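You operate a simulated robot arm through the tools that you are given. There is no shell and no other tool. Be economical: measure what you need, move in short steps, check, and stop when the job is done.

You are at the controls of a simulated robot arm. One attempt, no reset.

## Task
Switch the monitor on, press the space bar and move the pen it names to hole three.
Fine: then press the teal button once and switch the monitor off again.

Only the result counts: the job must be done as asked and must still hold three seconds after the hand-in. Knocking over, shifting, dropping, spilling or breaking anything else fails it.

## Robot
A 6-joint arm with a two-finger parallel gripper, fixed in place. Base frame: the origin is at the foot of the arm, x ahead of it, y to its left, z up; the work surface is at about z = 0.763. Units: m, rad, N and s.
With the tool pointing down near the work surface it reaches from about 0.24 to 0.64 m from the base axis. Its first joint turns from -1.152 to 1.152 rad. Payload 2.7 kg.
The TCP is the grasp point between the finger pads, 0.023 m short of the fingertips. In the tool frame z runs along the fingers and y along their closing line. The gripper opens to 0.094 m. The fingers are 0.038 m wide and 0.01 m thick; the gripper's body (0.054 by 0.096 m) begins 0.039 m behind the TCP.
Orientation is told as [roll, pitch, yaw] about the base's x, y, z axes, in that order, counted from this pose: with the fingers straight down and closing along the base's y, the tool's x points along the base's -x, its y along +y and its z along -z.

## Interface
- The arm moves only by the tool play_rows. Its argument "targets" is a list of rows, each an object (a shift or turn left out is 0, a gripper value left out holds the last) with "xyz": the shift along the tool's x, y, z in units of 500 mm (1.0 is 500 mm), a list of three; "turn": the turn, a rotation vector about the tool's x, y, z in units of 60 degrees (1.0 is 60 degrees), a list of three. In form: [{"xyz": [dx, dy, dz], "turn": [wx, wy, wz]}, ...]. A call has 1 to 20 rows; each row is the pose to reach, as a shift and turn from the pose commanded when the call began, along the tool's axes at that moment. "gripper" is the opening, from 0 (shut) to 1 (fully open), set as the call begins (left out, the last holds). A call with a number of a shift or a turn outside -1 to 1 is refused whole. Each row takes 0.2 s and may step no farther than 0.05 m and 0.15 rad from the row before; otherwise, or with a gripper value out of range, the whole call is refused. A pose out of reach is approached as far as the arm can. The call stops where the force on the tool passes 40 N (or 10 N more than at its start, if that is more) or the arm is blocked; 0.2 s more then pass. The fingers move at their own pace (about 0.045 m/s each) and stop on an object; they squeeze with about 21 N. The grip force told is the motor's: it shows also when the fingers shut on nothing. Time passes only in rows, and 0.2 s behind the last, so rows that repeat a pose let the fingers close. It gives the time, the measured TCP pose, the force on the tool (base axes), the opening and the grip force at its end, in the units of the frame above (readings bear some noise), and new pictures: "views" is both (left out), scene, wrist or none.
- Cameras (640 x 400 px; columns grow to the right, rows downward): "scene" is fixed at [0.0724, -0.4375, 1.4229]; the picture's right is [0.76, -0.65, 0.00], its down [-0.36, -0.42, -0.84] and it looks along [0.54, 0.64, -0.55] (base axes); focal length 368 px, centre (320, 200). "wrist" rides on the gripper at [0.086, 0.016, -0.074] in the tool frame; the picture's right is [-0.18, 0.98, 0.00], its down [-0.58, -0.11, -0.81] and it looks along [-0.79, -0.15, 0.59] (tool axes); focal length 243 px, centre (320, 200). There is no depth. A picture from a camera that has moved, and an enlarged one, comes with that camera's place and axes in the base frame and with its lens. The place of the scene camera against the robot may be out by one fixed shift of up to 0.025 m in any direction.
- close_up(camera, box): a new picture of the part [left, top, right, bottom] of that camera's present view, enlarged. It takes no simulated time.
- job_done(): hands the job in; it is judged then, once.

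Work in short steps. Places have to be worked out from the pictures, the camera data and where the tool is seen: move nearer, look again, correct. Check each grasp and each placing, and mend what went wrong. You have 120 turns and 170 pictures in all, those below and enlarged ones among them. Open the gripper and draw the arm clear of the work before you hand the job in, unless the task says otherwise; then end with one line.

The tools are called after ">>>" as name(argument=value, ...) on one line, values as JSON. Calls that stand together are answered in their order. play_rows: Moves the arm, as the interface text tells. Its arguments: {"type":"object","properties":{"targets":{"type":"array"},"gripper":{"type":"number"},"views":{"type":"string","enum":["both","scene","wrist","none"]}},"required":["targets"]} The other tools are called the same way: close_up (camera, box) takes an enlarged picture of a part of a camera's view; job_done () hands the job in.

At the start:

```text
time_s: 0.0
eef_pos: [0.3077, 0.2758, 1.1095]
ee_rot: [0.0, 0.0, 0.0]
wrist_force: [0.0, -0.6, 0.2]
finger_gap: 0.0941
finger_force: 0.1
```

scene: 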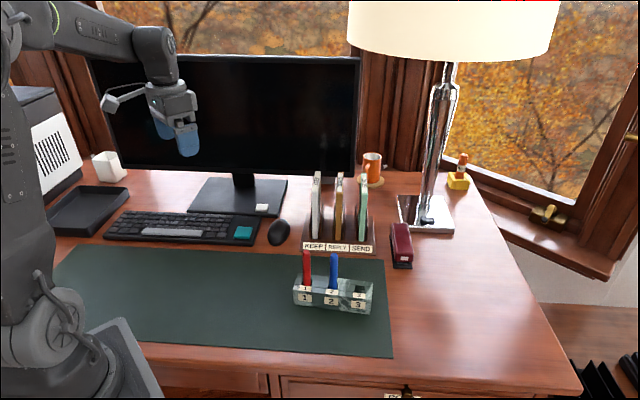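
wrist: 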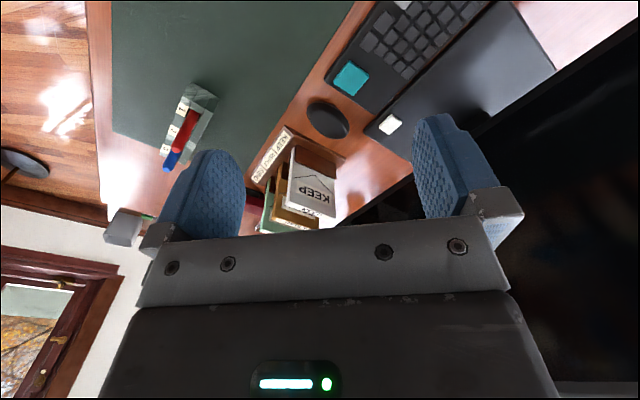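

The scene shows a monitor with a white button on its foot, a keyboard with a teal key, and a pen block. I'll enlarge these areas.

>>> close_up(camera="scene", box=[90, 160, 300, 260])

>>> close_up(camera="scene", box=[270, 230, 400, 330])

```text
3.05 times, centred on (195, 210) of scene
camera zoom: at [0.0724, -0.4375, 1.4229], right [0.76, -0.65, 0.0], down [-0.36, -0.42, -0.84], along [0.54, 0.64, -0.55], focal length 1122 px, centre (701, 170)
```

zoom: 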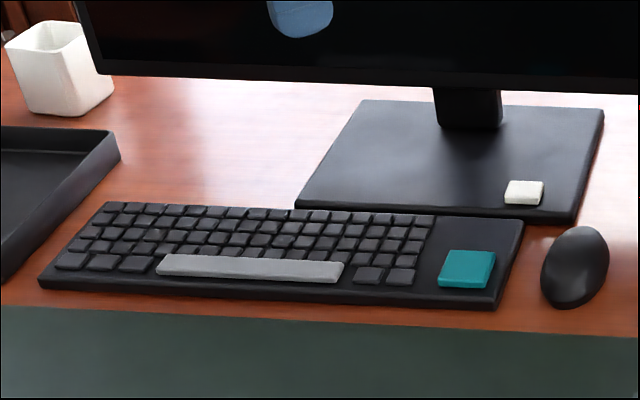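

```text
4.00 times, centred on (335, 280) of scene
camera zoom: at [0.0724, -0.4375, 1.4229], right [0.76, -0.65, 0.0], down [-0.36, -0.42, -0.84], along [0.54, 0.64, -0.55], focal length 1473 px, centre (260, -120)
```

zoom: 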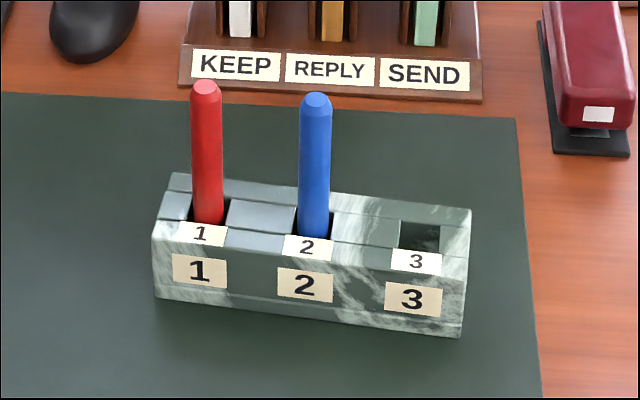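

Triangulating from both cameras puts the monitor button near (0.53,0.37), the teal key near (0.43,0.305) and the space bar near (0.28,0.44). The desk is turned about 41° to the base. I'll shut the gripper, yaw it to face the monitor and lower it a little for a better look.

>>> play_rows(targets=[{"xyz": [-0.015, 0, 0.03], "turn": [0, 0, -0.136]}, {"xyz": [-0.03, 0, 0.06], "turn": [0, 0, -0.273]}, {"xyz": [-0.045, 0, 0.09], "turn": [0, 0, -0.409]}, {"xyz": [-0.06, 0, 0.12], "turn": [0, 0, -0.546]}, {"xyz": [-0.08, 0, 0.16], "turn": [0, 0, -0.682]}, {"xyz": [-0.1, 0, 0.2], "turn": [0, 0, -0.8185]}, {"xyz": [-0.1, 0, 0.2], "turn": [0, 0, -0.8185]}], gripper=0)

```text
time_s: 1.6
eef_pos: [0.3572, 0.2748, 1.0075]
ee_rot: [-0.001, 0.001, 0.858]
wrist_force: [-0.1, 0.7, 0.5]
finger_gap: 0.0
finger_force: 20.8
camera wrist: at [0.2878, 0.2211, 1.0825], right [-0.62, 0.78, 0.0], down [0.46, 0.37, 0.81], along [0.63, 0.5, -0.59], focal length 243 px, centre (320, 200)
```

scene: 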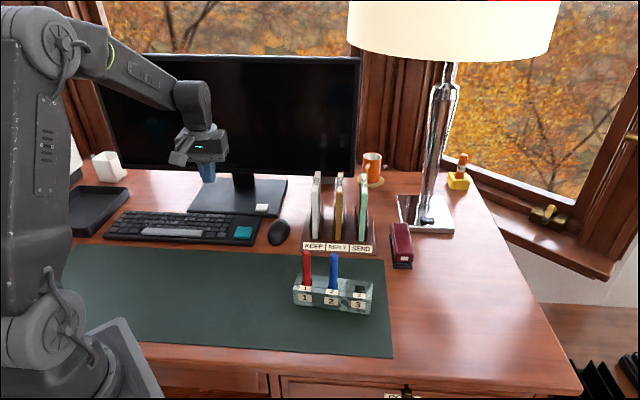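
wrist: 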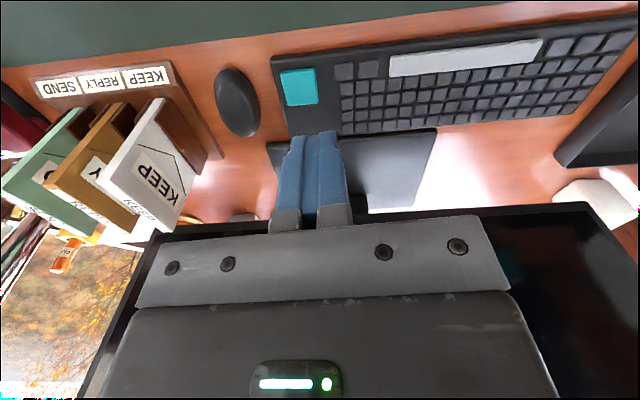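

The second view agrees: the teal key is at (0.432,0.301) and the space bar at (0.285,0.431). I'll tilt the tool tip towards the monitor and go to hover above the monitor button.

>>> play_rows(targets=[{"xyz": [-0.03, -0.01, 0.03], "turn": [0, -0.11, 0]}, {"xyz": [-0.09, -0.03, 0.07], "turn": [0, -0.22, 0]}, {"xyz": [-0.15, -0.055, 0.11], "turn": [0, -0.334, 0]}, {"xyz": [-0.21, -0.08, 0.15], "turn": [0, -0.334, 0]}, {"xyz": [-0.27, -0.1, 0.19], "turn": [0, -0.334, 0]}, {"xyz": [-0.33, -0.12, 0.22], "turn": [0, -0.334, 0]}, {"xyz": [-0.393, -0.139, 0.255], "turn": [0, -0.334, 0]}, {"xyz": [-0.393, -0.139, 0.255], "turn": [0, -0.334, 0]}])

```text
time_s: 3.4
eef_pos: [0.538, 0.3768, 0.8814]
ee_rot: [-0.002, -0.35, 0.857]
wrist_force: [0.0, 1.0, -0.1]
finger_gap: 0.0
finger_force: 21.2
camera wrist: at [0.4559, 0.3082, 0.9215], right [-0.63, 0.77, 0.06], down [0.26, 0.13, 0.96], along [0.73, 0.62, -0.28], focal length 243 px, centre (320, 200)
```

scene: 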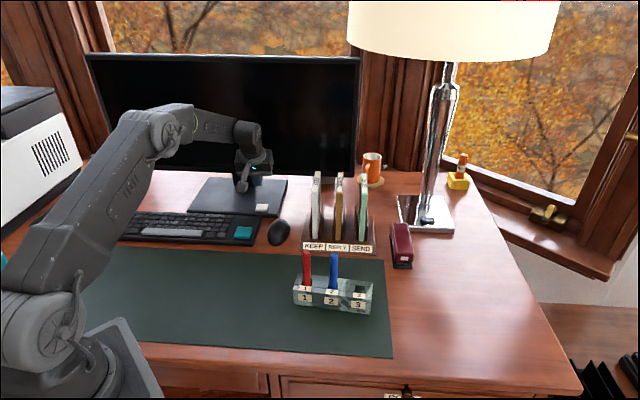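
wrist: 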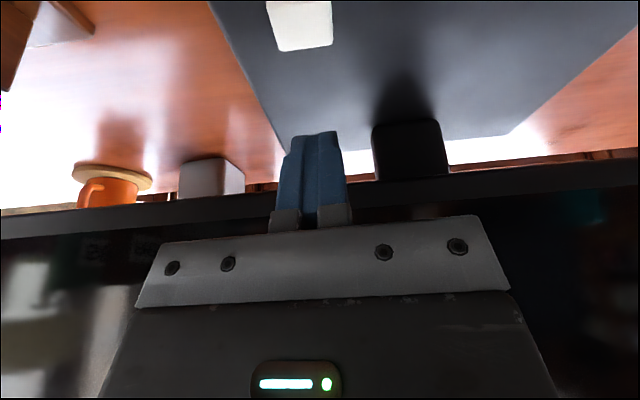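

The button now appears at about (0.539,0.373) and is about 35 mm wide. I'll shift 8 mm forward and come down to just above it.

>>> play_rows(targets=[{"xyz": [0.0, -0.006, 0.04]}, {"xyz": [0.012, -0.006, 0.08]}, {"xyz": [0.025, -0.006, 0.1144]}, {"xyz": [0.025, -0.006, 0.1144]}])

>>> close_up(camera="scene", box=[190, 150, 310, 225])

```text
time_s: 4.4
eef_pos: [0.5465, 0.3828, 0.8236]
ee_rot: [0.0, -0.348, 0.859]
wrist_force: [1.2, -1.2, 0.2]
finger_gap: 0.0002
finger_force: 21.1
camera wrist: at [0.4642, 0.3128, 0.8631], right [-0.63, 0.77, 0.06], down [0.26, 0.13, 0.96], along [0.73, 0.62, -0.28], focal length 243 px, centre (320, 200)
```

scene: 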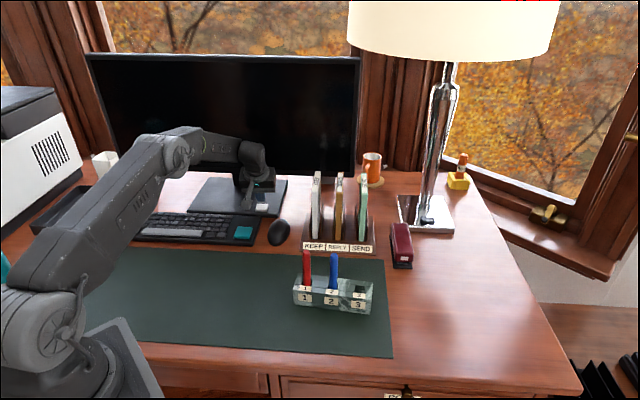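
wrist: 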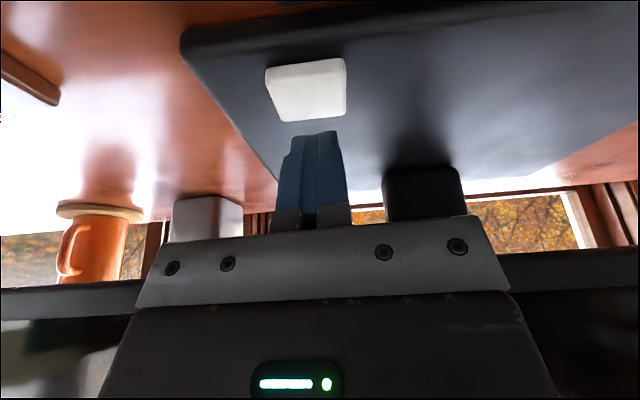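

```text
5.33 times, centred on (250, 188) of scene
camera zoom: at [0.0724, -0.4375, 1.4229], right [0.76, -0.65, 0.0], down [-0.36, -0.42, -0.84], along [0.54, 0.64, -0.55], focal length 1964 px, centre (693, 267)
```

zoom: 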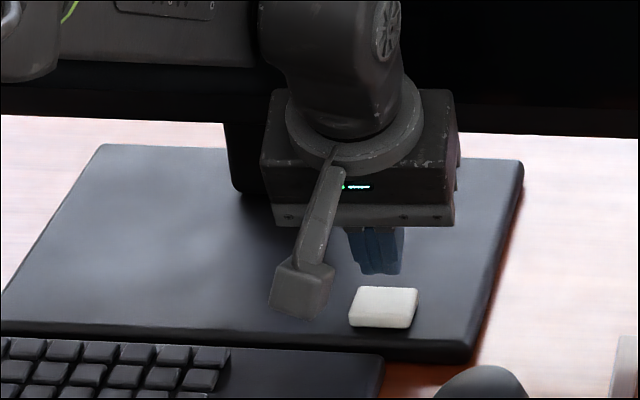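

The tip sits about 13 mm beyond the button's centre and slightly to one side. I'll draw back, then lower it a few millimetres at a time.

>>> play_rows(targets=[{"xyz": [0.0244, -0.006, -0.0089]}, {"xyz": [0.0278, -0.006, 0.0005]}, {"xyz": [0.0298, -0.006, 0.006]}, {"xyz": [0.0298, -0.006, 0.006]}])

>>> close_up(camera="scene", box=[190, 150, 310, 225])

```text
time_s: 5.4
eef_pos: [0.5407, 0.3707, 0.8163]
ee_rot: [0.0, -0.352, 0.857]
wrist_force: [0.1, -0.2, -0.8]
finger_gap: 0.0
finger_force: 20.4
camera wrist: at [0.4573, 0.3008, 0.8558], right [-0.63, 0.77, 0.06], down [0.26, 0.13, 0.96], along [0.73, 0.62, -0.28], focal length 243 px, centre (320, 200)
```

scene: 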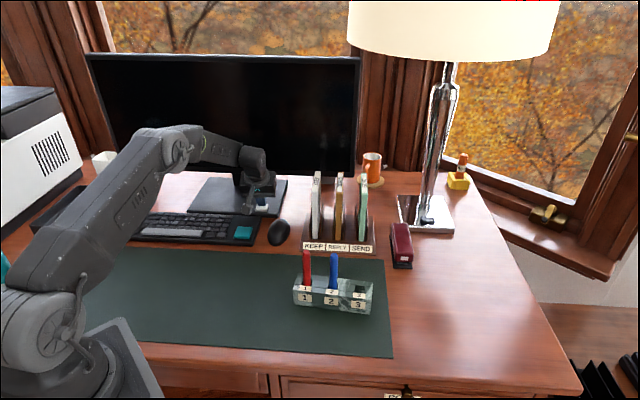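
wrist: 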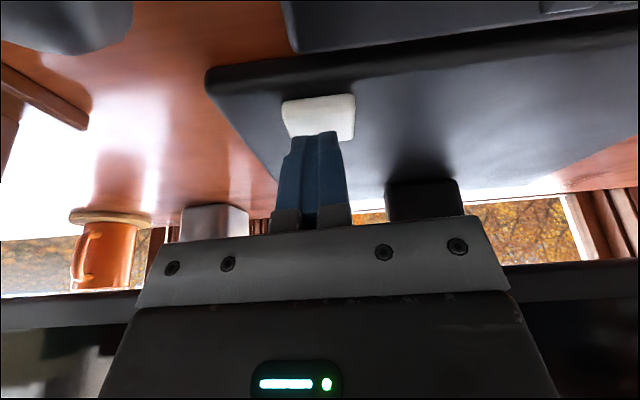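

```text
5.33 times, centred on (250, 188) of scene
camera zoom: at [0.0724, -0.4375, 1.4229], right [0.76, -0.65, 0.0], down [-0.36, -0.42, -0.84], along [0.54, 0.64, -0.55], focal length 1964 px, centre (693, 267)
```

zoom: 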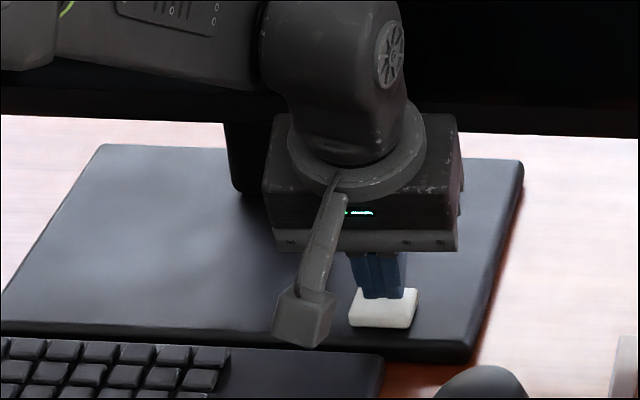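

The tip is over the button. I'll press down in 2 mm steps.

>>> play_rows(targets=[{"xyz": [0.0014, 0, 0.0038]}, {"xyz": [0.0027, 0, 0.0075]}, {"xyz": [0.0041, 0, 0.0113]}, {"xyz": [0.0041, 0, 0.0113]}])

```text
time_s: 6.4
eef_pos: [0.5403, 0.3711, 0.81]
ee_rot: [0.001, -0.351, 0.857]
wrist_force: [-1.3, 1.2, 3.6]
finger_gap: 0.0
finger_force: 20.9
camera wrist: at [0.4579, 0.3013, 0.8503], right [-0.63, 0.77, 0.06], down [0.26, 0.13, 0.96], along [0.73, 0.62, -0.28], focal length 243 px, centre (320, 200)
```

scene: 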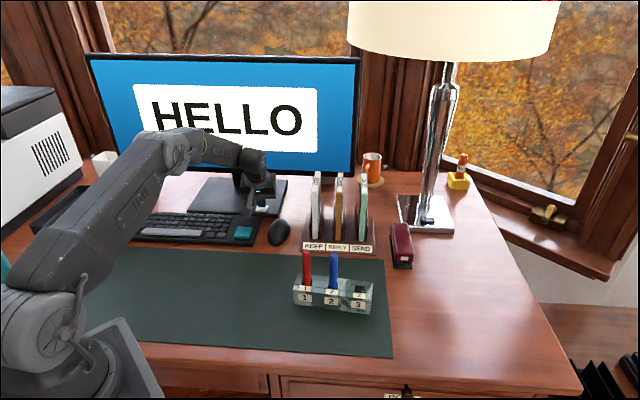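
wrist: 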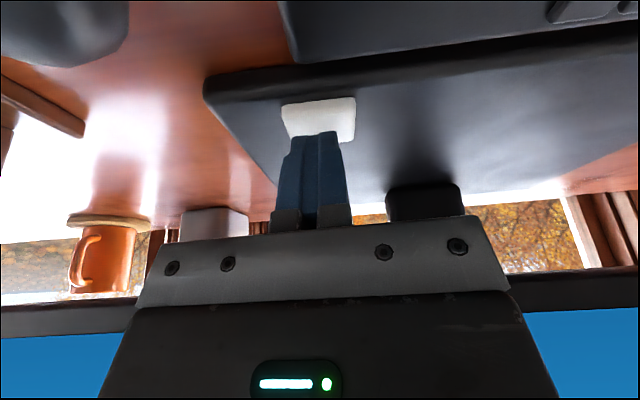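

The screen shows HELLO, so the monitor is on; the press registered at TCP z≈0.810. I'll lift off and hover over the space bar.

>>> play_rows(targets=[{"xyz": [-0.0273, 0, -0.075]}, {"xyz": [-0.0547, 0, -0.15]}, {"xyz": [-0.0167, 0.0773, -0.164]}, {"xyz": [0.021, 0.155, -0.178]}, {"xyz": [0.059, 0.232, -0.192]}, {"xyz": [0.097, 0.309, -0.206]}, {"xyz": [0.135, 0.387, -0.22]}, {"xyz": [0.1727, 0.464, -0.233]}, {"xyz": [0.1727, 0.464, -0.233]}])

```text
time_s: 8.4
eef_pos: [0.2873, 0.4324, 0.888]
ee_rot: [0.001, -0.353, 0.856]
wrist_force: [-0.2, -0.6, 0.7]
finger_gap: 0.0
finger_force: 21.1
camera wrist: at [0.2049, 0.3631, 0.9292], right [-0.63, 0.77, 0.06], down [0.26, 0.13, 0.96], along [0.73, 0.62, -0.28], focal length 243 px, centre (320, 200)
```

scene: 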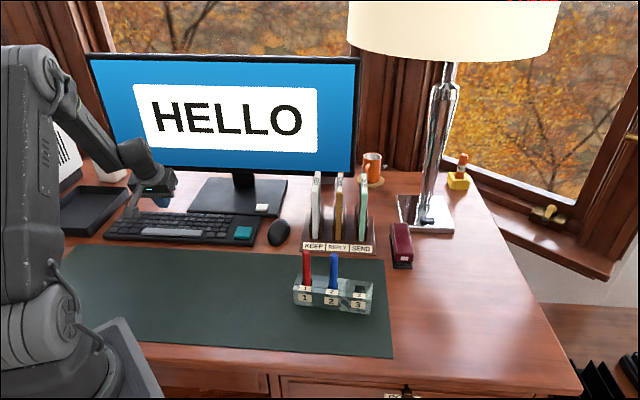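
wrist: 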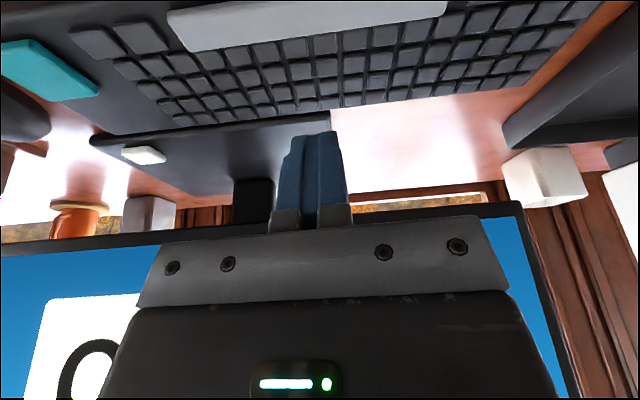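

The TCP is nearly over the middle of the space bar. I'll come down to about 1 cm above it and check.

>>> play_rows(targets=[{"xyz": [0.016, 0, 0.041]}, {"xyz": [0.032, 0, 0.082]}, {"xyz": [0.047, 0, 0.1234]}, {"xyz": [0.047, 0, 0.1234]}])

>>> close_up(camera="scene", box=[100, 180, 220, 255])

>>> close_up(camera="wrist", box=[220, 30, 420, 155])

```text
time_s: 9.4
eef_pos: [0.2862, 0.4324, 0.8223]
ee_rot: [0.0, -0.348, 0.856]
wrist_force: [0.7, 1.0, 0.1]
finger_gap: 0.0001
finger_force: 21.4
camera wrist: at [0.2038, 0.362, 0.8629], right [-0.63, 0.77, 0.06], down [0.26, 0.13, 0.96], along [0.73, 0.62, -0.28], focal length 243 px, centre (320, 200)
```

scene: 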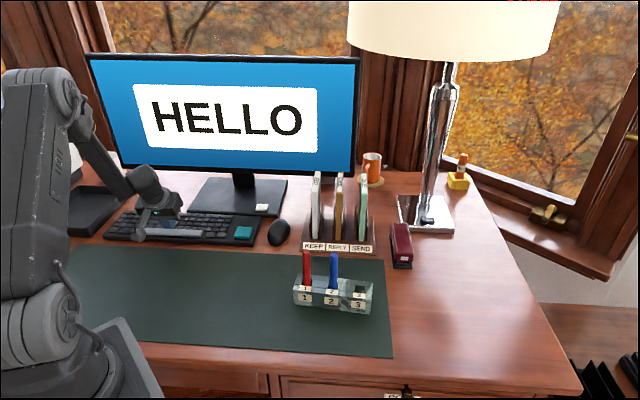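
wrist: 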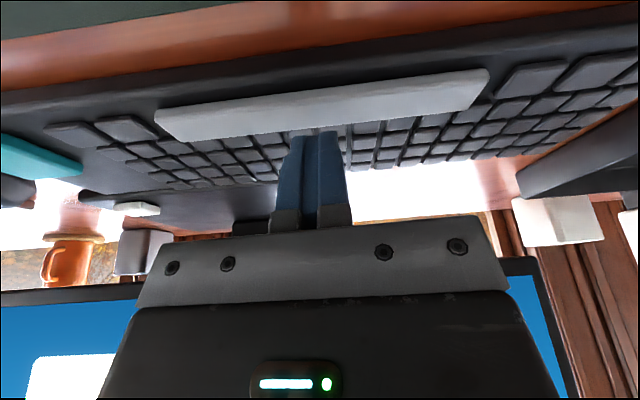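

```text
5.33 times, centred on (160, 218) of scene
camera zoom: at [0.0724, -0.4375, 1.4229], right [0.76, -0.65, 0.0], down [-0.36, -0.42, -0.84], along [0.54, 0.64, -0.55], focal length 1964 px, centre (1173, 107)
```

zoom: 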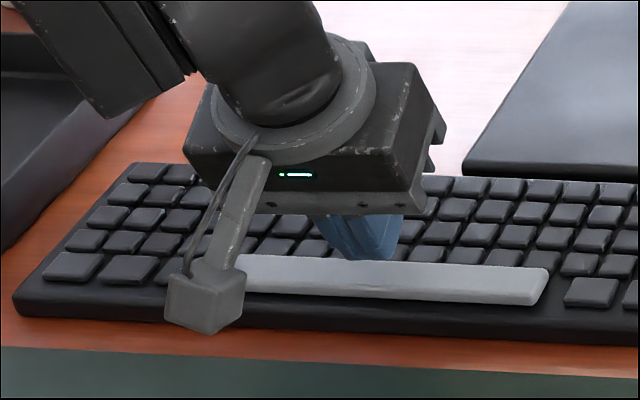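

```text
3.20 times, centred on (320, 92) of wrist
camera zoom: at [0.2038, 0.362, 0.8629], right [-0.63, 0.77, 0.06], down [0.26, 0.13, 0.96], along [0.73, 0.62, -0.28], focal length 776 px, centre (320, 544)
```

zoom: 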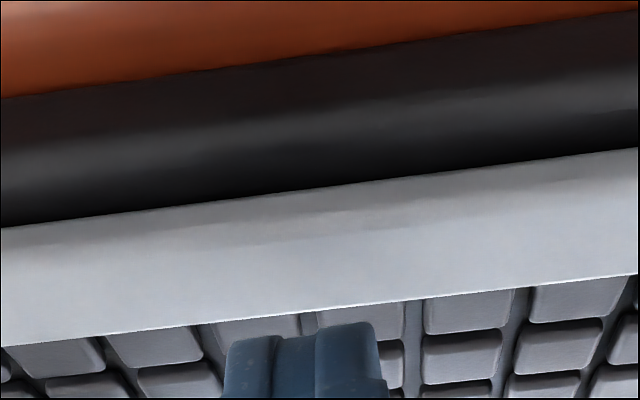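

On contact the tip should land close to the bar's centre line. I'll move 2 mm nearer and press down in small steps.

>>> play_rows(targets=[{"xyz": [0.0065, 0, 0.006]}, {"xyz": [0.0086, 0, 0.0118]}, {"xyz": [0.01, 0, 0.0155]}, {"xyz": [0.0113, 0, 0.0193]}, {"xyz": [0.0113, 0, 0.0193]}])

>>> close_up(camera="scene", box=[100, 180, 220, 255])

```text
time_s: 10.6
eef_pos: [0.2838, 0.4296, 0.8135]
ee_rot: [0.001, -0.349, 0.857]
wrist_force: [0.2, -0.7, 0.7]
finger_gap: 0.0001
finger_force: 21.1
camera wrist: at [0.2019, 0.3599, 0.8527], right [-0.63, 0.77, 0.06], down [0.26, 0.13, 0.96], along [0.73, 0.62, -0.28], focal length 243 px, centre (320, 200)
```

scene: 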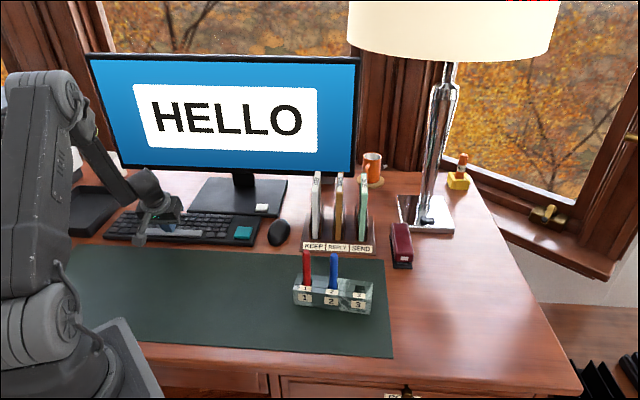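
wrist: 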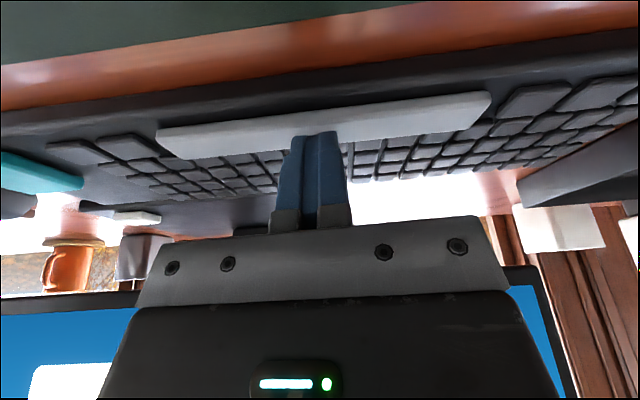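

```text
5.33 times, centred on (160, 218) of scene
camera zoom: at [0.0724, -0.4375, 1.4229], right [0.76, -0.65, 0.0], down [-0.36, -0.42, -0.84], along [0.54, 0.64, -0.55], focal length 1964 px, centre (1173, 107)
```

zoom: 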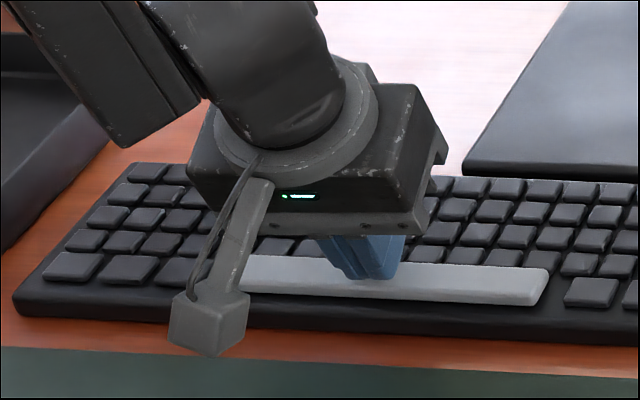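

The tip is over the middle of the bar but not touching yet. I'll continue down in small steps.

>>> play_rows(targets=[{"xyz": [0.0014, 0, 0.0038]}, {"xyz": [0.0027, 0, 0.0075]}, {"xyz": [0.0038, 0, 0.0103]}, {"xyz": [0.0038, 0, 0.0103]}], views="scene")

```text
time_s: 11.6
eef_pos: [0.2837, 0.4282, 0.8074]
ee_rot: [-0.002, -0.351, 0.857]
wrist_force: [-1.3, -0.4, 4.3]
finger_gap: 0.0
finger_force: 21.0
```

scene: 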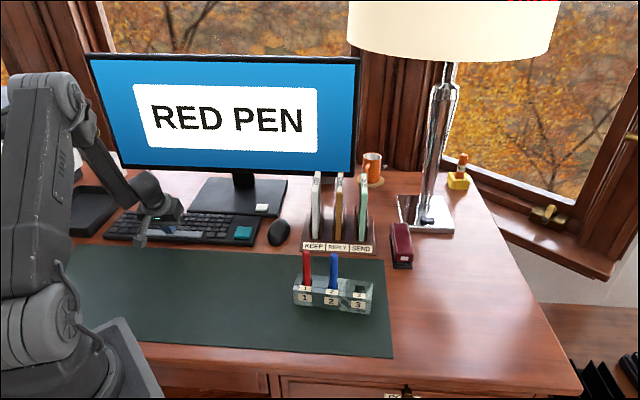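

The screen names the RED PEN. I'll lift straight up and set the tool vertical again.

>>> play_rows(targets=[{"xyz": [-0.03, 0, -0.0825]}, {"xyz": [-0.06, 0, -0.165], "turn": [0, 0.11, 0]}, {"xyz": [-0.085, 0, -0.234], "turn": [0, 0.22, 0]}, {"xyz": [-0.1026, 0, -0.282], "turn": [0, 0.334, 0]}], views="none")

```text
time_s: 12.6
eef_pos: [0.2853, 0.4275, 0.9581]
ee_rot: [0.001, 0.003, 0.859]
wrist_force: [-0.6, 1.0, 0.3]
finger_gap: 0.0
finger_force: 21.2
```

Now I'll swing over above the pen block, taking most of the yaw with it.

>>> play_rows(targets=[{"xyz": [0.045, -0.073, -0.05], "turn": [0, 0, 0.111]}, {"xyz": [0.09, -0.146, -0.1], "turn": [0, 0, 0.222]}, {"xyz": [0.135, -0.218, -0.14], "turn": [0, 0, 0.333]}, {"xyz": [0.18, -0.291, -0.14], "turn": [0, 0, 0.444]}, {"xyz": [0.226, -0.364, -0.14], "turn": [0, 0, 0.556]}, {"xyz": [0.271, -0.437, -0.14], "turn": [0, 0, 0.667]}, {"xyz": [0.316, -0.51, -0.14], "turn": [0, 0, 0.778]}, {"xyz": [0.361, -0.582, -0.14], "turn": [0, 0, 0.889]}, {"xyz": [0.406, -0.655, -0.14], "turn": [0, 0, 1.0]}], views="none", gripper=0.7)

>>> play_rows(targets=[{"turn": [0, 0, 0.13]}, {"turn": [0, 0, 0.26]}, {"turn": [0, 0, 0.38]}, {"turn": [0, 0, 0.499]}, {"turn": [0, 0, 0.499]}])

```text
time_s: 14.6
eef_pos: [0.3987, 0.0606, 1.0282]
ee_rot: [-0.002, 0.002, -0.19]
wrist_force: [0.1, 0.2, -0.2]
finger_gap: 0.0656
finger_force: 0.0
```

```text
time_s: 15.8
eef_pos: [0.398, 0.0613, 1.0269]
ee_rot: [0.001, 0.0, -0.714]
wrist_force: [0.1, 0.5, 0.2]
finger_gap: 0.0657
finger_force: 0.0
camera wrist: at [0.3433, 0.1304, 1.1019], right [0.78, 0.62, 0.0], down [0.37, -0.46, 0.81], along [0.5, -0.63, -0.59], focal length 243 px, centre (320, 200)
```

scene: 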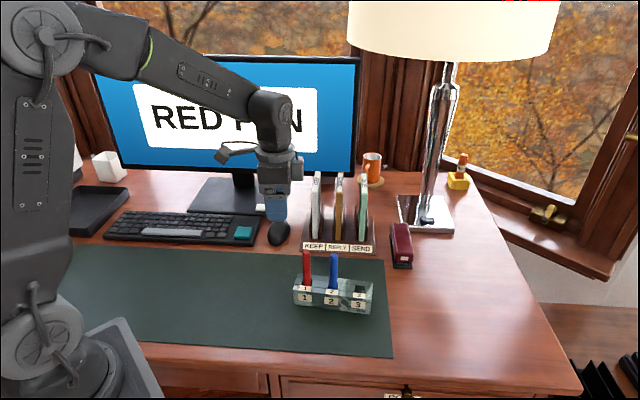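
wrist: 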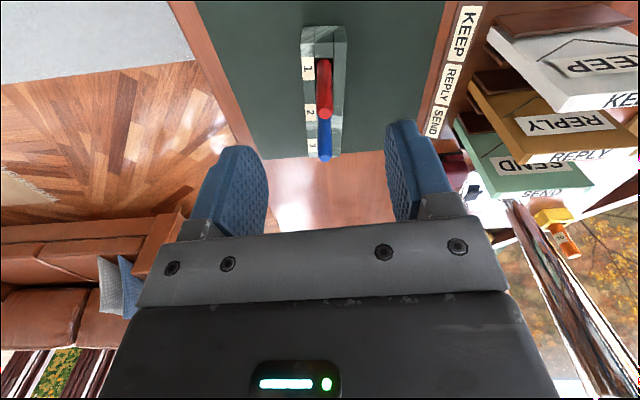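

The red pen works out at about (0.429,0.028) with its top near z 0.905. I'll go above it, keeping the fingertips over the pen top.

>>> play_rows(targets=[{"xyz": [-0.045, -0.005, 0.077]}, {"xyz": [-0.09, -0.01, 0.154]}, {"xyz": [-0.09, -0.01, 0.154]}])

>>> close_up(camera="scene", box=[250, 200, 410, 320])

```text
time_s: 16.6
eef_pos: [0.4298, 0.0291, 0.95]
ee_rot: [-0.001, 0.0, -0.71]
wrist_force: [-0.6, 0.4, 0.4]
finger_gap: 0.0656
finger_force: 0.1
camera wrist: at [0.375, 0.0986, 1.0249], right [0.78, 0.62, 0.0], down [0.37, -0.46, 0.81], along [0.5, -0.63, -0.59], focal length 243 px, centre (320, 200)
```

scene: 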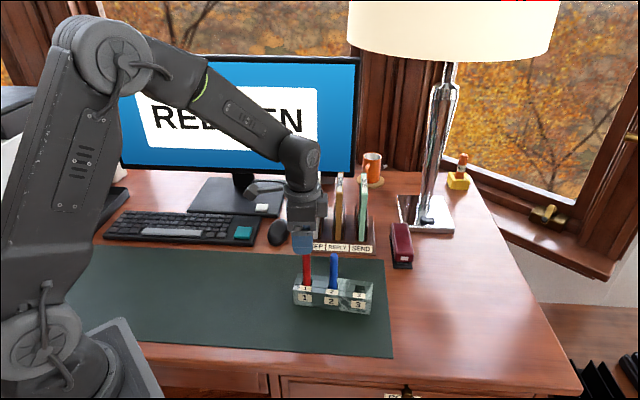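
wrist: 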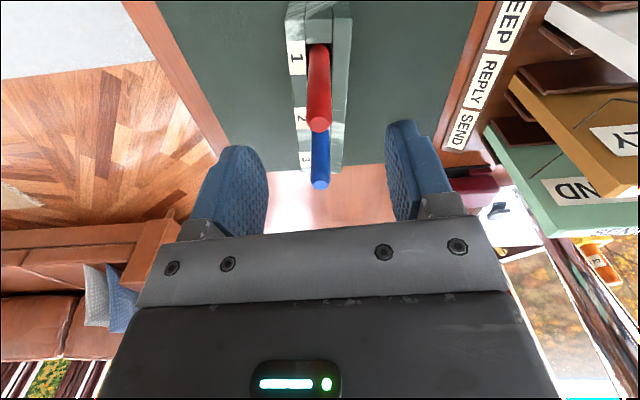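

```text
3.33 times, centred on (330, 260) of scene
camera zoom: at [0.0724, -0.4376, 1.4229], right [0.76, -0.65, 0.0], down [-0.36, -0.42, -0.84], along [0.54, 0.64, -0.55], focal length 1227 px, centre (287, 0)
```

zoom: 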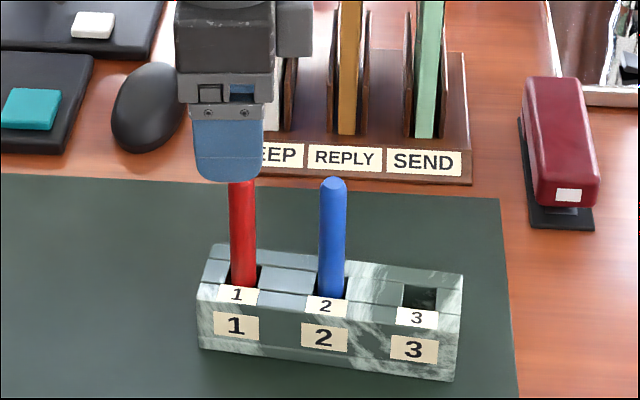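

Both pen 1's top and base agree on (0.429,0.030), and the TCP is directly over it. I'll lower to z 0.875 so the palm stays above the pen top, then close.

>>> play_rows(targets=[{"xyz": [0, 0, 0.05]}, {"xyz": [0, 0, 0.1]}, {"xyz": [0, 0, 0.15]}, {"xyz": [0, 0, 0.15]}])

>>> close_up(camera="wrist", box=[200, 0, 440, 150])

```text
time_s: 17.6
eef_pos: [0.4304, 0.0278, 0.8744]
ee_rot: [-0.001, 0.0, -0.711]
wrist_force: [-0.5, 0.0, 0.9]
finger_gap: 0.0659
finger_force: 0.0
camera wrist: at [0.3744, 0.0972, 0.9495], right [0.78, 0.62, 0.0], down [0.37, -0.46, 0.81], along [0.5, -0.63, -0.59], focal length 243 px, centre (320, 200)
```

scene: 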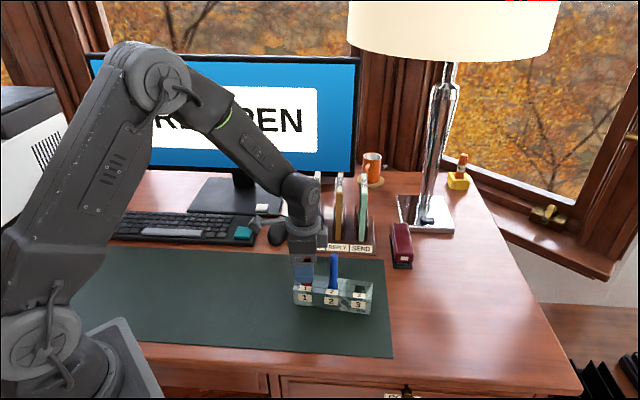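
wrist: 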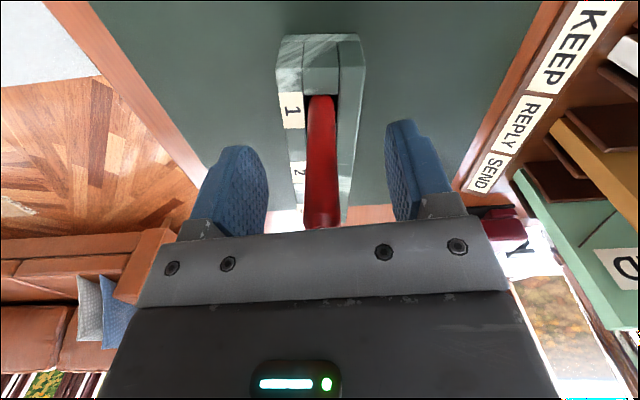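

```text
2.67 times, centred on (320, 75) of wrist
camera zoom: at [0.3744, 0.0972, 0.9495], right [0.78, 0.62, 0.0], down [0.37, -0.46, 0.81], along [0.5, -0.63, -0.59], focal length 647 px, centre (320, 533)
```

zoom: 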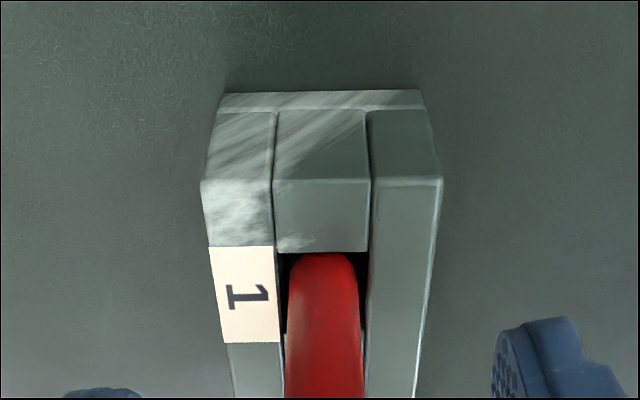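

The pen is centred between the fingers, so I'll close on it.

>>> play_rows(targets=[{}, {}, {}, {}, {}], gripper=0)

```text
time_s: 18.8
eef_pos: [0.43, 0.0279, 0.876]
ee_rot: [-0.002, 0.0, -0.712]
wrist_force: [-0.1, 1.5, 1.2]
finger_gap: 0.0157
finger_force: 20.4
camera wrist: at [0.3744, 0.0972, 0.9498], right [0.78, 0.62, 0.0], down [0.37, -0.46, 0.81], along [0.5, -0.63, -0.59], focal length 243 px, centre (320, 200)
```

scene: 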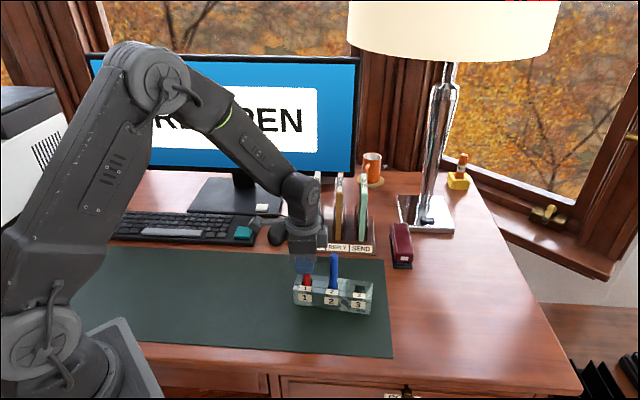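
wrist: 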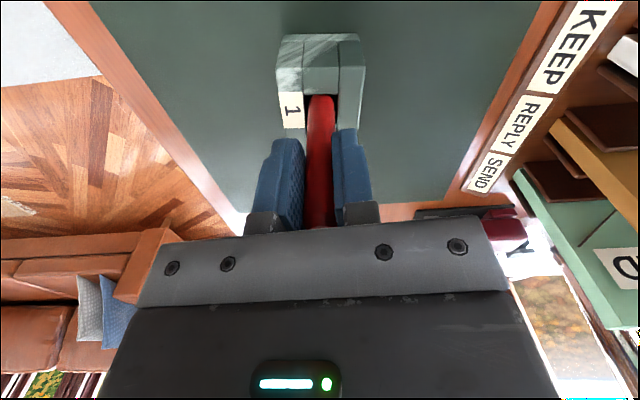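

I have the pen with a 15.7 mm gap. I'll lift it straight up 0.17 m so it clears the blue pen.

>>> play_rows(targets=[{"xyz": [0, 0, -0.06]}, {"xyz": [0, 0, -0.12]}, {"xyz": [0, 0, -0.2]}, {"xyz": [0, 0, -0.28]}, {"xyz": [0, 0, -0.34]}, {"xyz": [0, 0, -0.34]}])

>>> close_up(camera="scene", box=[250, 200, 410, 320])

```text
time_s: 20.2
eef_pos: [0.4287, 0.0279, 1.0464]
ee_rot: [0.0, 0.002, -0.712]
wrist_force: [-0.4, 0.1, -0.2]
finger_gap: 0.0156
finger_force: 20.9
camera wrist: at [0.3736, 0.0968, 1.1197], right [0.78, 0.62, 0.0], down [0.37, -0.46, 0.81], along [0.5, -0.63, -0.59], focal length 243 px, centre (320, 200)
```

scene: 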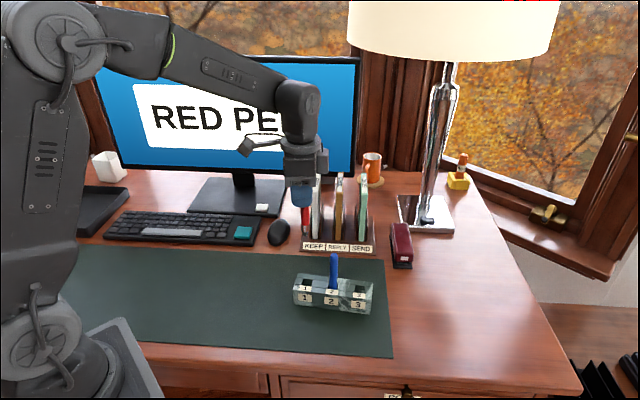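
wrist: 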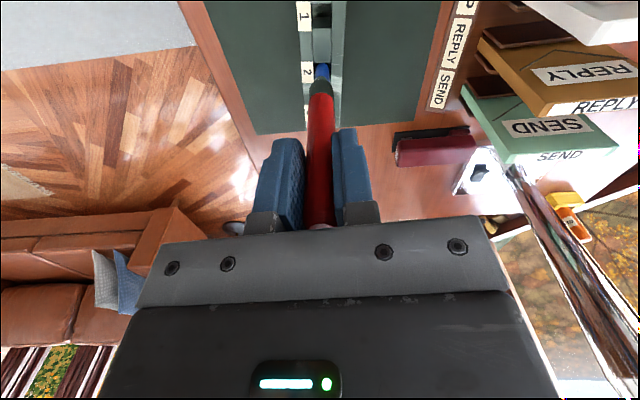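

```text
3.33 times, centred on (330, 260) of scene
camera zoom: at [0.0724, -0.4375, 1.4229], right [0.76, -0.65, 0.0], down [-0.36, -0.42, -0.84], along [0.54, 0.64, -0.55], focal length 1227 px, centre (287, 0)
```

zoom: 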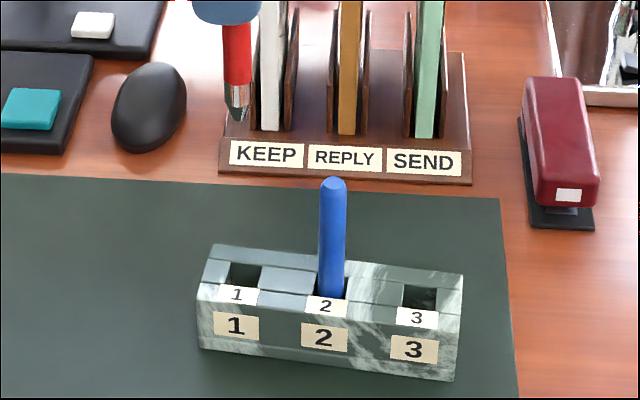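

Pen lifted and its tip visible; hole 3's offset from hole 1 measures about (0.077,-0.092), so hole 3 is near (0.5065,-0.0636). I'll carry it there at this height.

>>> play_rows(targets=[{"xyz": [-0.08, -0.012, 0]}, {"xyz": [-0.16, -0.024, 0]}, {"xyz": [-0.2375, -0.0364, 0]}, {"xyz": [-0.2375, -0.0364, 0]}, {"xyz": [-0.2375, -0.0364, 0]}])

>>> close_up(camera="scene", box=[270, 180, 430, 320])

>>> close_up(camera="wrist", box=[220, 0, 420, 125])

```text
time_s: 21.4
eef_pos: [0.5068, -0.0618, 1.045]
ee_rot: [0.0, 0.0, -0.712]
wrist_force: [0.0, 0.3, -1.2]
finger_gap: 0.0156
finger_force: 20.8
camera wrist: at [0.4516, 0.0068, 1.1192], right [0.78, 0.62, 0.0], down [0.37, -0.46, 0.81], along [0.5, -0.63, -0.59], focal length 243 px, centre (320, 200)
```

scene: 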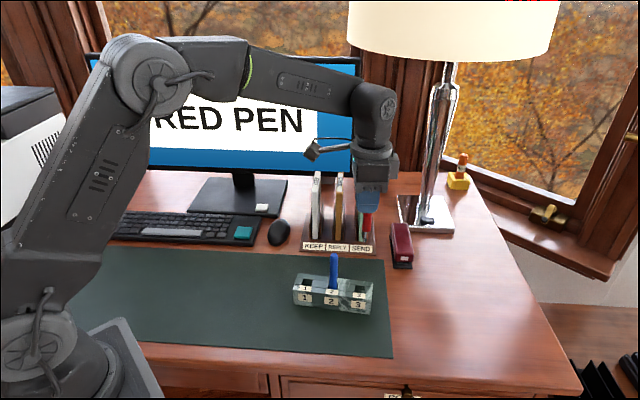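
wrist: 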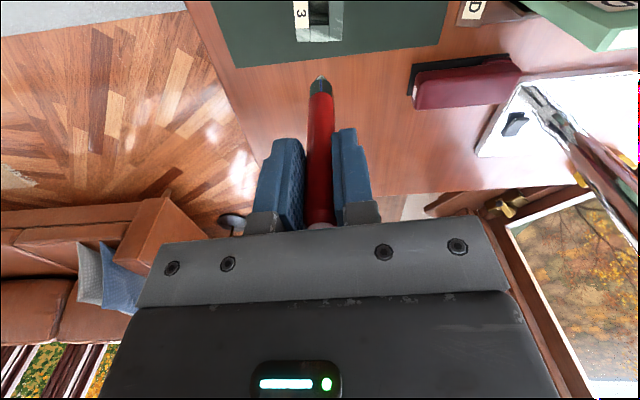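

```text
2.86 times, centred on (350, 250) of scene
camera zoom: at [0.0724, -0.4376, 1.4229], right [0.76, -0.65, 0.0], down [-0.36, -0.42, -0.84], along [0.54, 0.64, -0.55], focal length 1052 px, centre (234, 57)
```

zoom: 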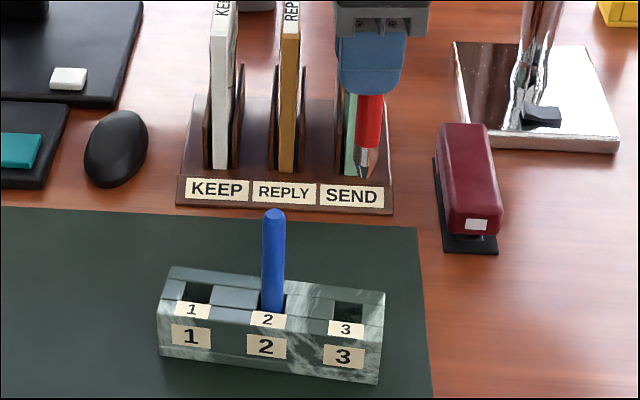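

```text
3.20 times, centred on (320, 62) of wrist
camera zoom: at [0.4516, 0.0068, 1.1192], right [0.78, 0.62, 0.0], down [0.37, -0.46, 0.81], along [0.5, -0.63, -0.59], focal length 776 px, centre (320, 640)
```

zoom: 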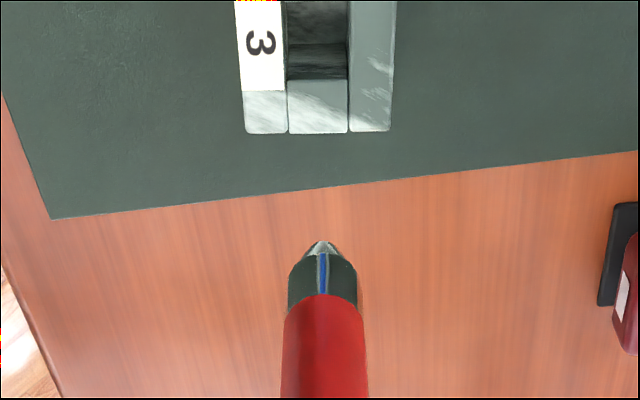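

The wrist view puts hole 3 at about (0.507,-0.065) and the pen tip at z≈0.942. I'll correct by 3 mm and lower until the tip is about 4 cm above the block.

>>> play_rows(targets=[{"xyz": [-0.0044, -0.0046, 0.07]}, {"xyz": [-0.0044, -0.0046, 0.14]}, {"xyz": [-0.0044, -0.0046, 0.2]}, {"xyz": [-0.0044, -0.0046, 0.2]}, {"xyz": [-0.0044, -0.0046, 0.2]}])

>>> close_up(camera="scene", box=[290, 220, 410, 320])

>>> close_up(camera="wrist", box=[220, 0, 420, 125])

```text
time_s: 22.6
eef_pos: [0.5084, -0.0677, 0.9457]
ee_rot: [0.0, 0.0, -0.713]
wrist_force: [-0.2, -0.9, -0.1]
finger_gap: 0.0159
finger_force: 21.1
camera wrist: at [0.4531, 0.0019, 1.0198], right [0.78, 0.62, 0.0], down [0.37, -0.46, 0.81], along [0.5, -0.63, -0.59], focal length 243 px, centre (320, 200)
```

scene: 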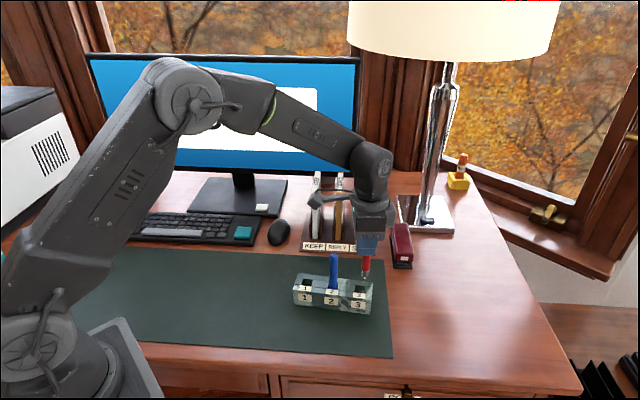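
wrist: 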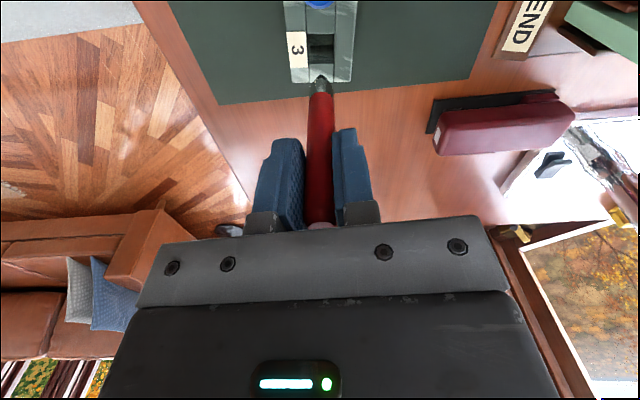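

```text
4.00 times, centred on (350, 270) of scene
camera zoom: at [0.0724, -0.4375, 1.4229], right [0.76, -0.65, 0.0], down [-0.36, -0.42, -0.84], along [0.54, 0.64, -0.55], focal length 1473 px, centre (200, -80)
```

zoom: 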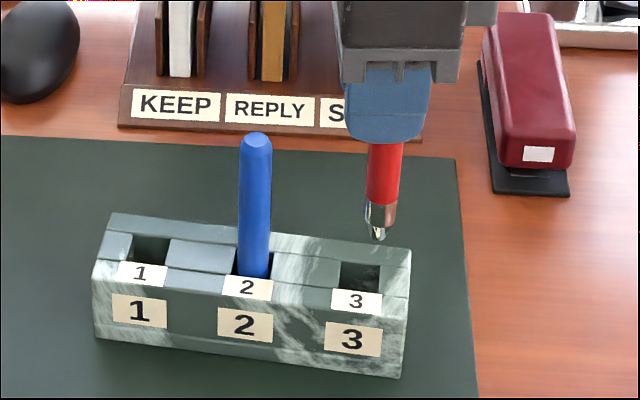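

```text
3.20 times, centred on (320, 62) of wrist
camera zoom: at [0.4531, 0.0019, 1.0198], right [0.78, 0.62, 0.0], down [0.37, -0.46, 0.81], along [0.5, -0.63, -0.59], focal length 776 px, centre (320, 640)
```

zoom: 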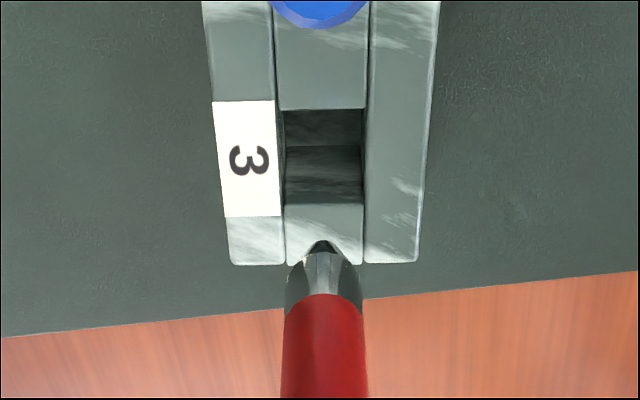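

Tip and hole 3's centre differ by only about 1-2 mm. I'll nudge back 1.5 mm along the row, lower to just above the rim, and look again.

>>> play_rows(targets=[{"xyz": [0.003, 0.001, 0.025]}, {"xyz": [0.003, 0.001, 0.05]}, {"xyz": [0.003, 0.001, 0.05]}, {"xyz": [0.003, 0.001, 0.05]}], views="none")

>>> close_up(camera="scene", box=[320, 240, 400, 310])

>>> close_up(camera="wrist", box=[220, 0, 420, 125])

```text
time_s: 23.6
eef_pos: [0.5077, -0.0645, 0.9211]
ee_rot: [-0.001, 0.0, -0.713]
wrist_force: [-0.2, 0.1, -0.3]
finger_gap: 0.0157
finger_force: 21.3
```

```text
5.71 times, centred on (360, 275) of scene
camera zoom: at [0.0724, -0.4375, 1.4229], right [0.76, -0.65, 0.0], down [-0.36, -0.42, -0.84], along [0.54, 0.64, -0.55], focal length 2104 px, centre (91, -229)
```

zoom: 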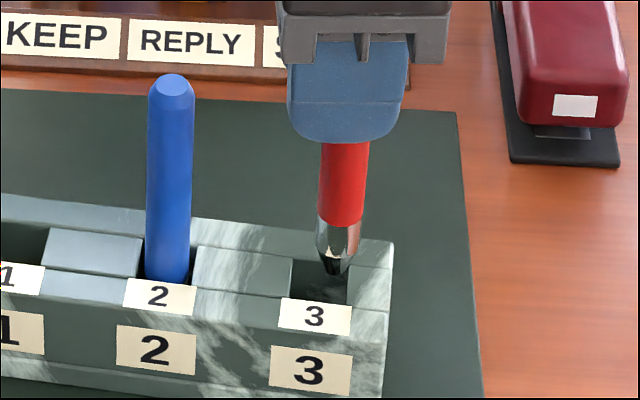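

```text
3.20 times, centred on (320, 62) of wrist
camera zoom: at [0.4525, 0.0045, 0.9943], right [0.78, 0.62, 0.0], down [0.37, -0.46, 0.81], along [0.5, -0.63, -0.59], focal length 776 px, centre (320, 640)
```

zoom: 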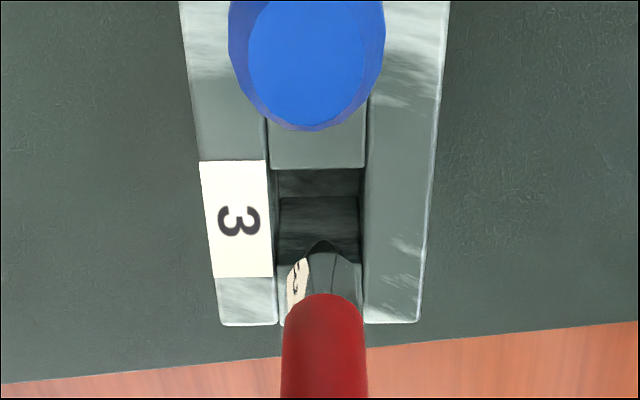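

The scene view shows the tip about 5 mm too far right along the row, which means the rim is at about z 0.814, higher than I assumed. I'll shift back 5 mm and recheck.

>>> play_rows(targets=[{"xyz": [0.005, 0.0005, 0]}, {"xyz": [0.0098, 0.001, 0]}, {"xyz": [0.0098, 0.001, 0]}, {"xyz": [0.0098, 0.001, 0]}], views="none")

>>> close_up(camera="scene", box=[320, 240, 400, 310])

>>> close_up(camera="wrist", box=[260, 40, 380, 115])

```text
time_s: 24.6
eef_pos: [0.504, -0.0619, 0.9193]
ee_rot: [0.0, 0.0, -0.712]
wrist_force: [0.5, 0.3, -0.5]
finger_gap: 0.016
finger_force: 21.8
```

```text
5.71 times, centred on (360, 275) of scene
camera zoom: at [0.0724, -0.4375, 1.4229], right [0.76, -0.65, 0.0], down [-0.36, -0.42, -0.84], along [0.54, 0.64, -0.55], focal length 2104 px, centre (91, -229)
```

zoom: 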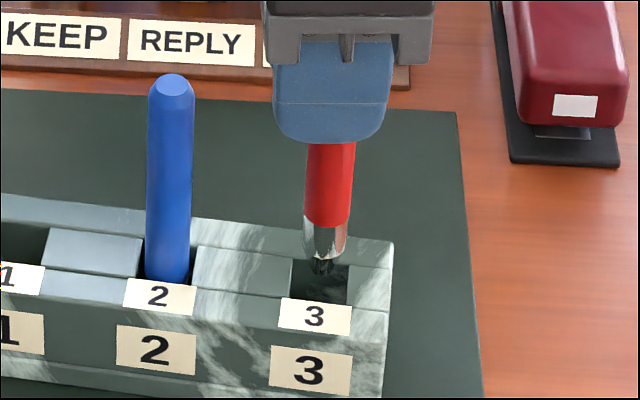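

```text
5.33 times, centred on (320, 78) of wrist
camera zoom: at [0.4487, 0.0077, 0.994], right [0.78, 0.62, 0.0], down [0.37, -0.46, 0.81], along [0.5, -0.63, -0.59], focal length 1294 px, centre (320, 853)
```

zoom: 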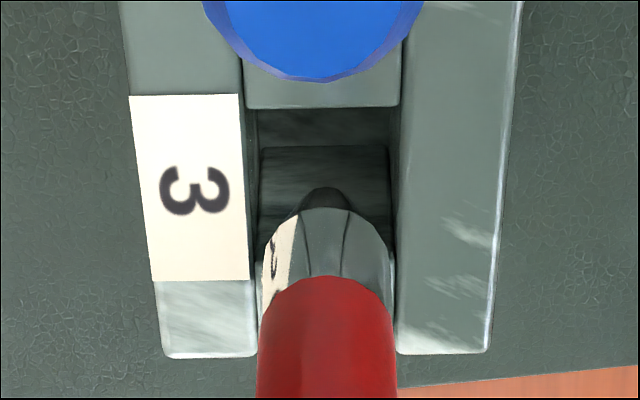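

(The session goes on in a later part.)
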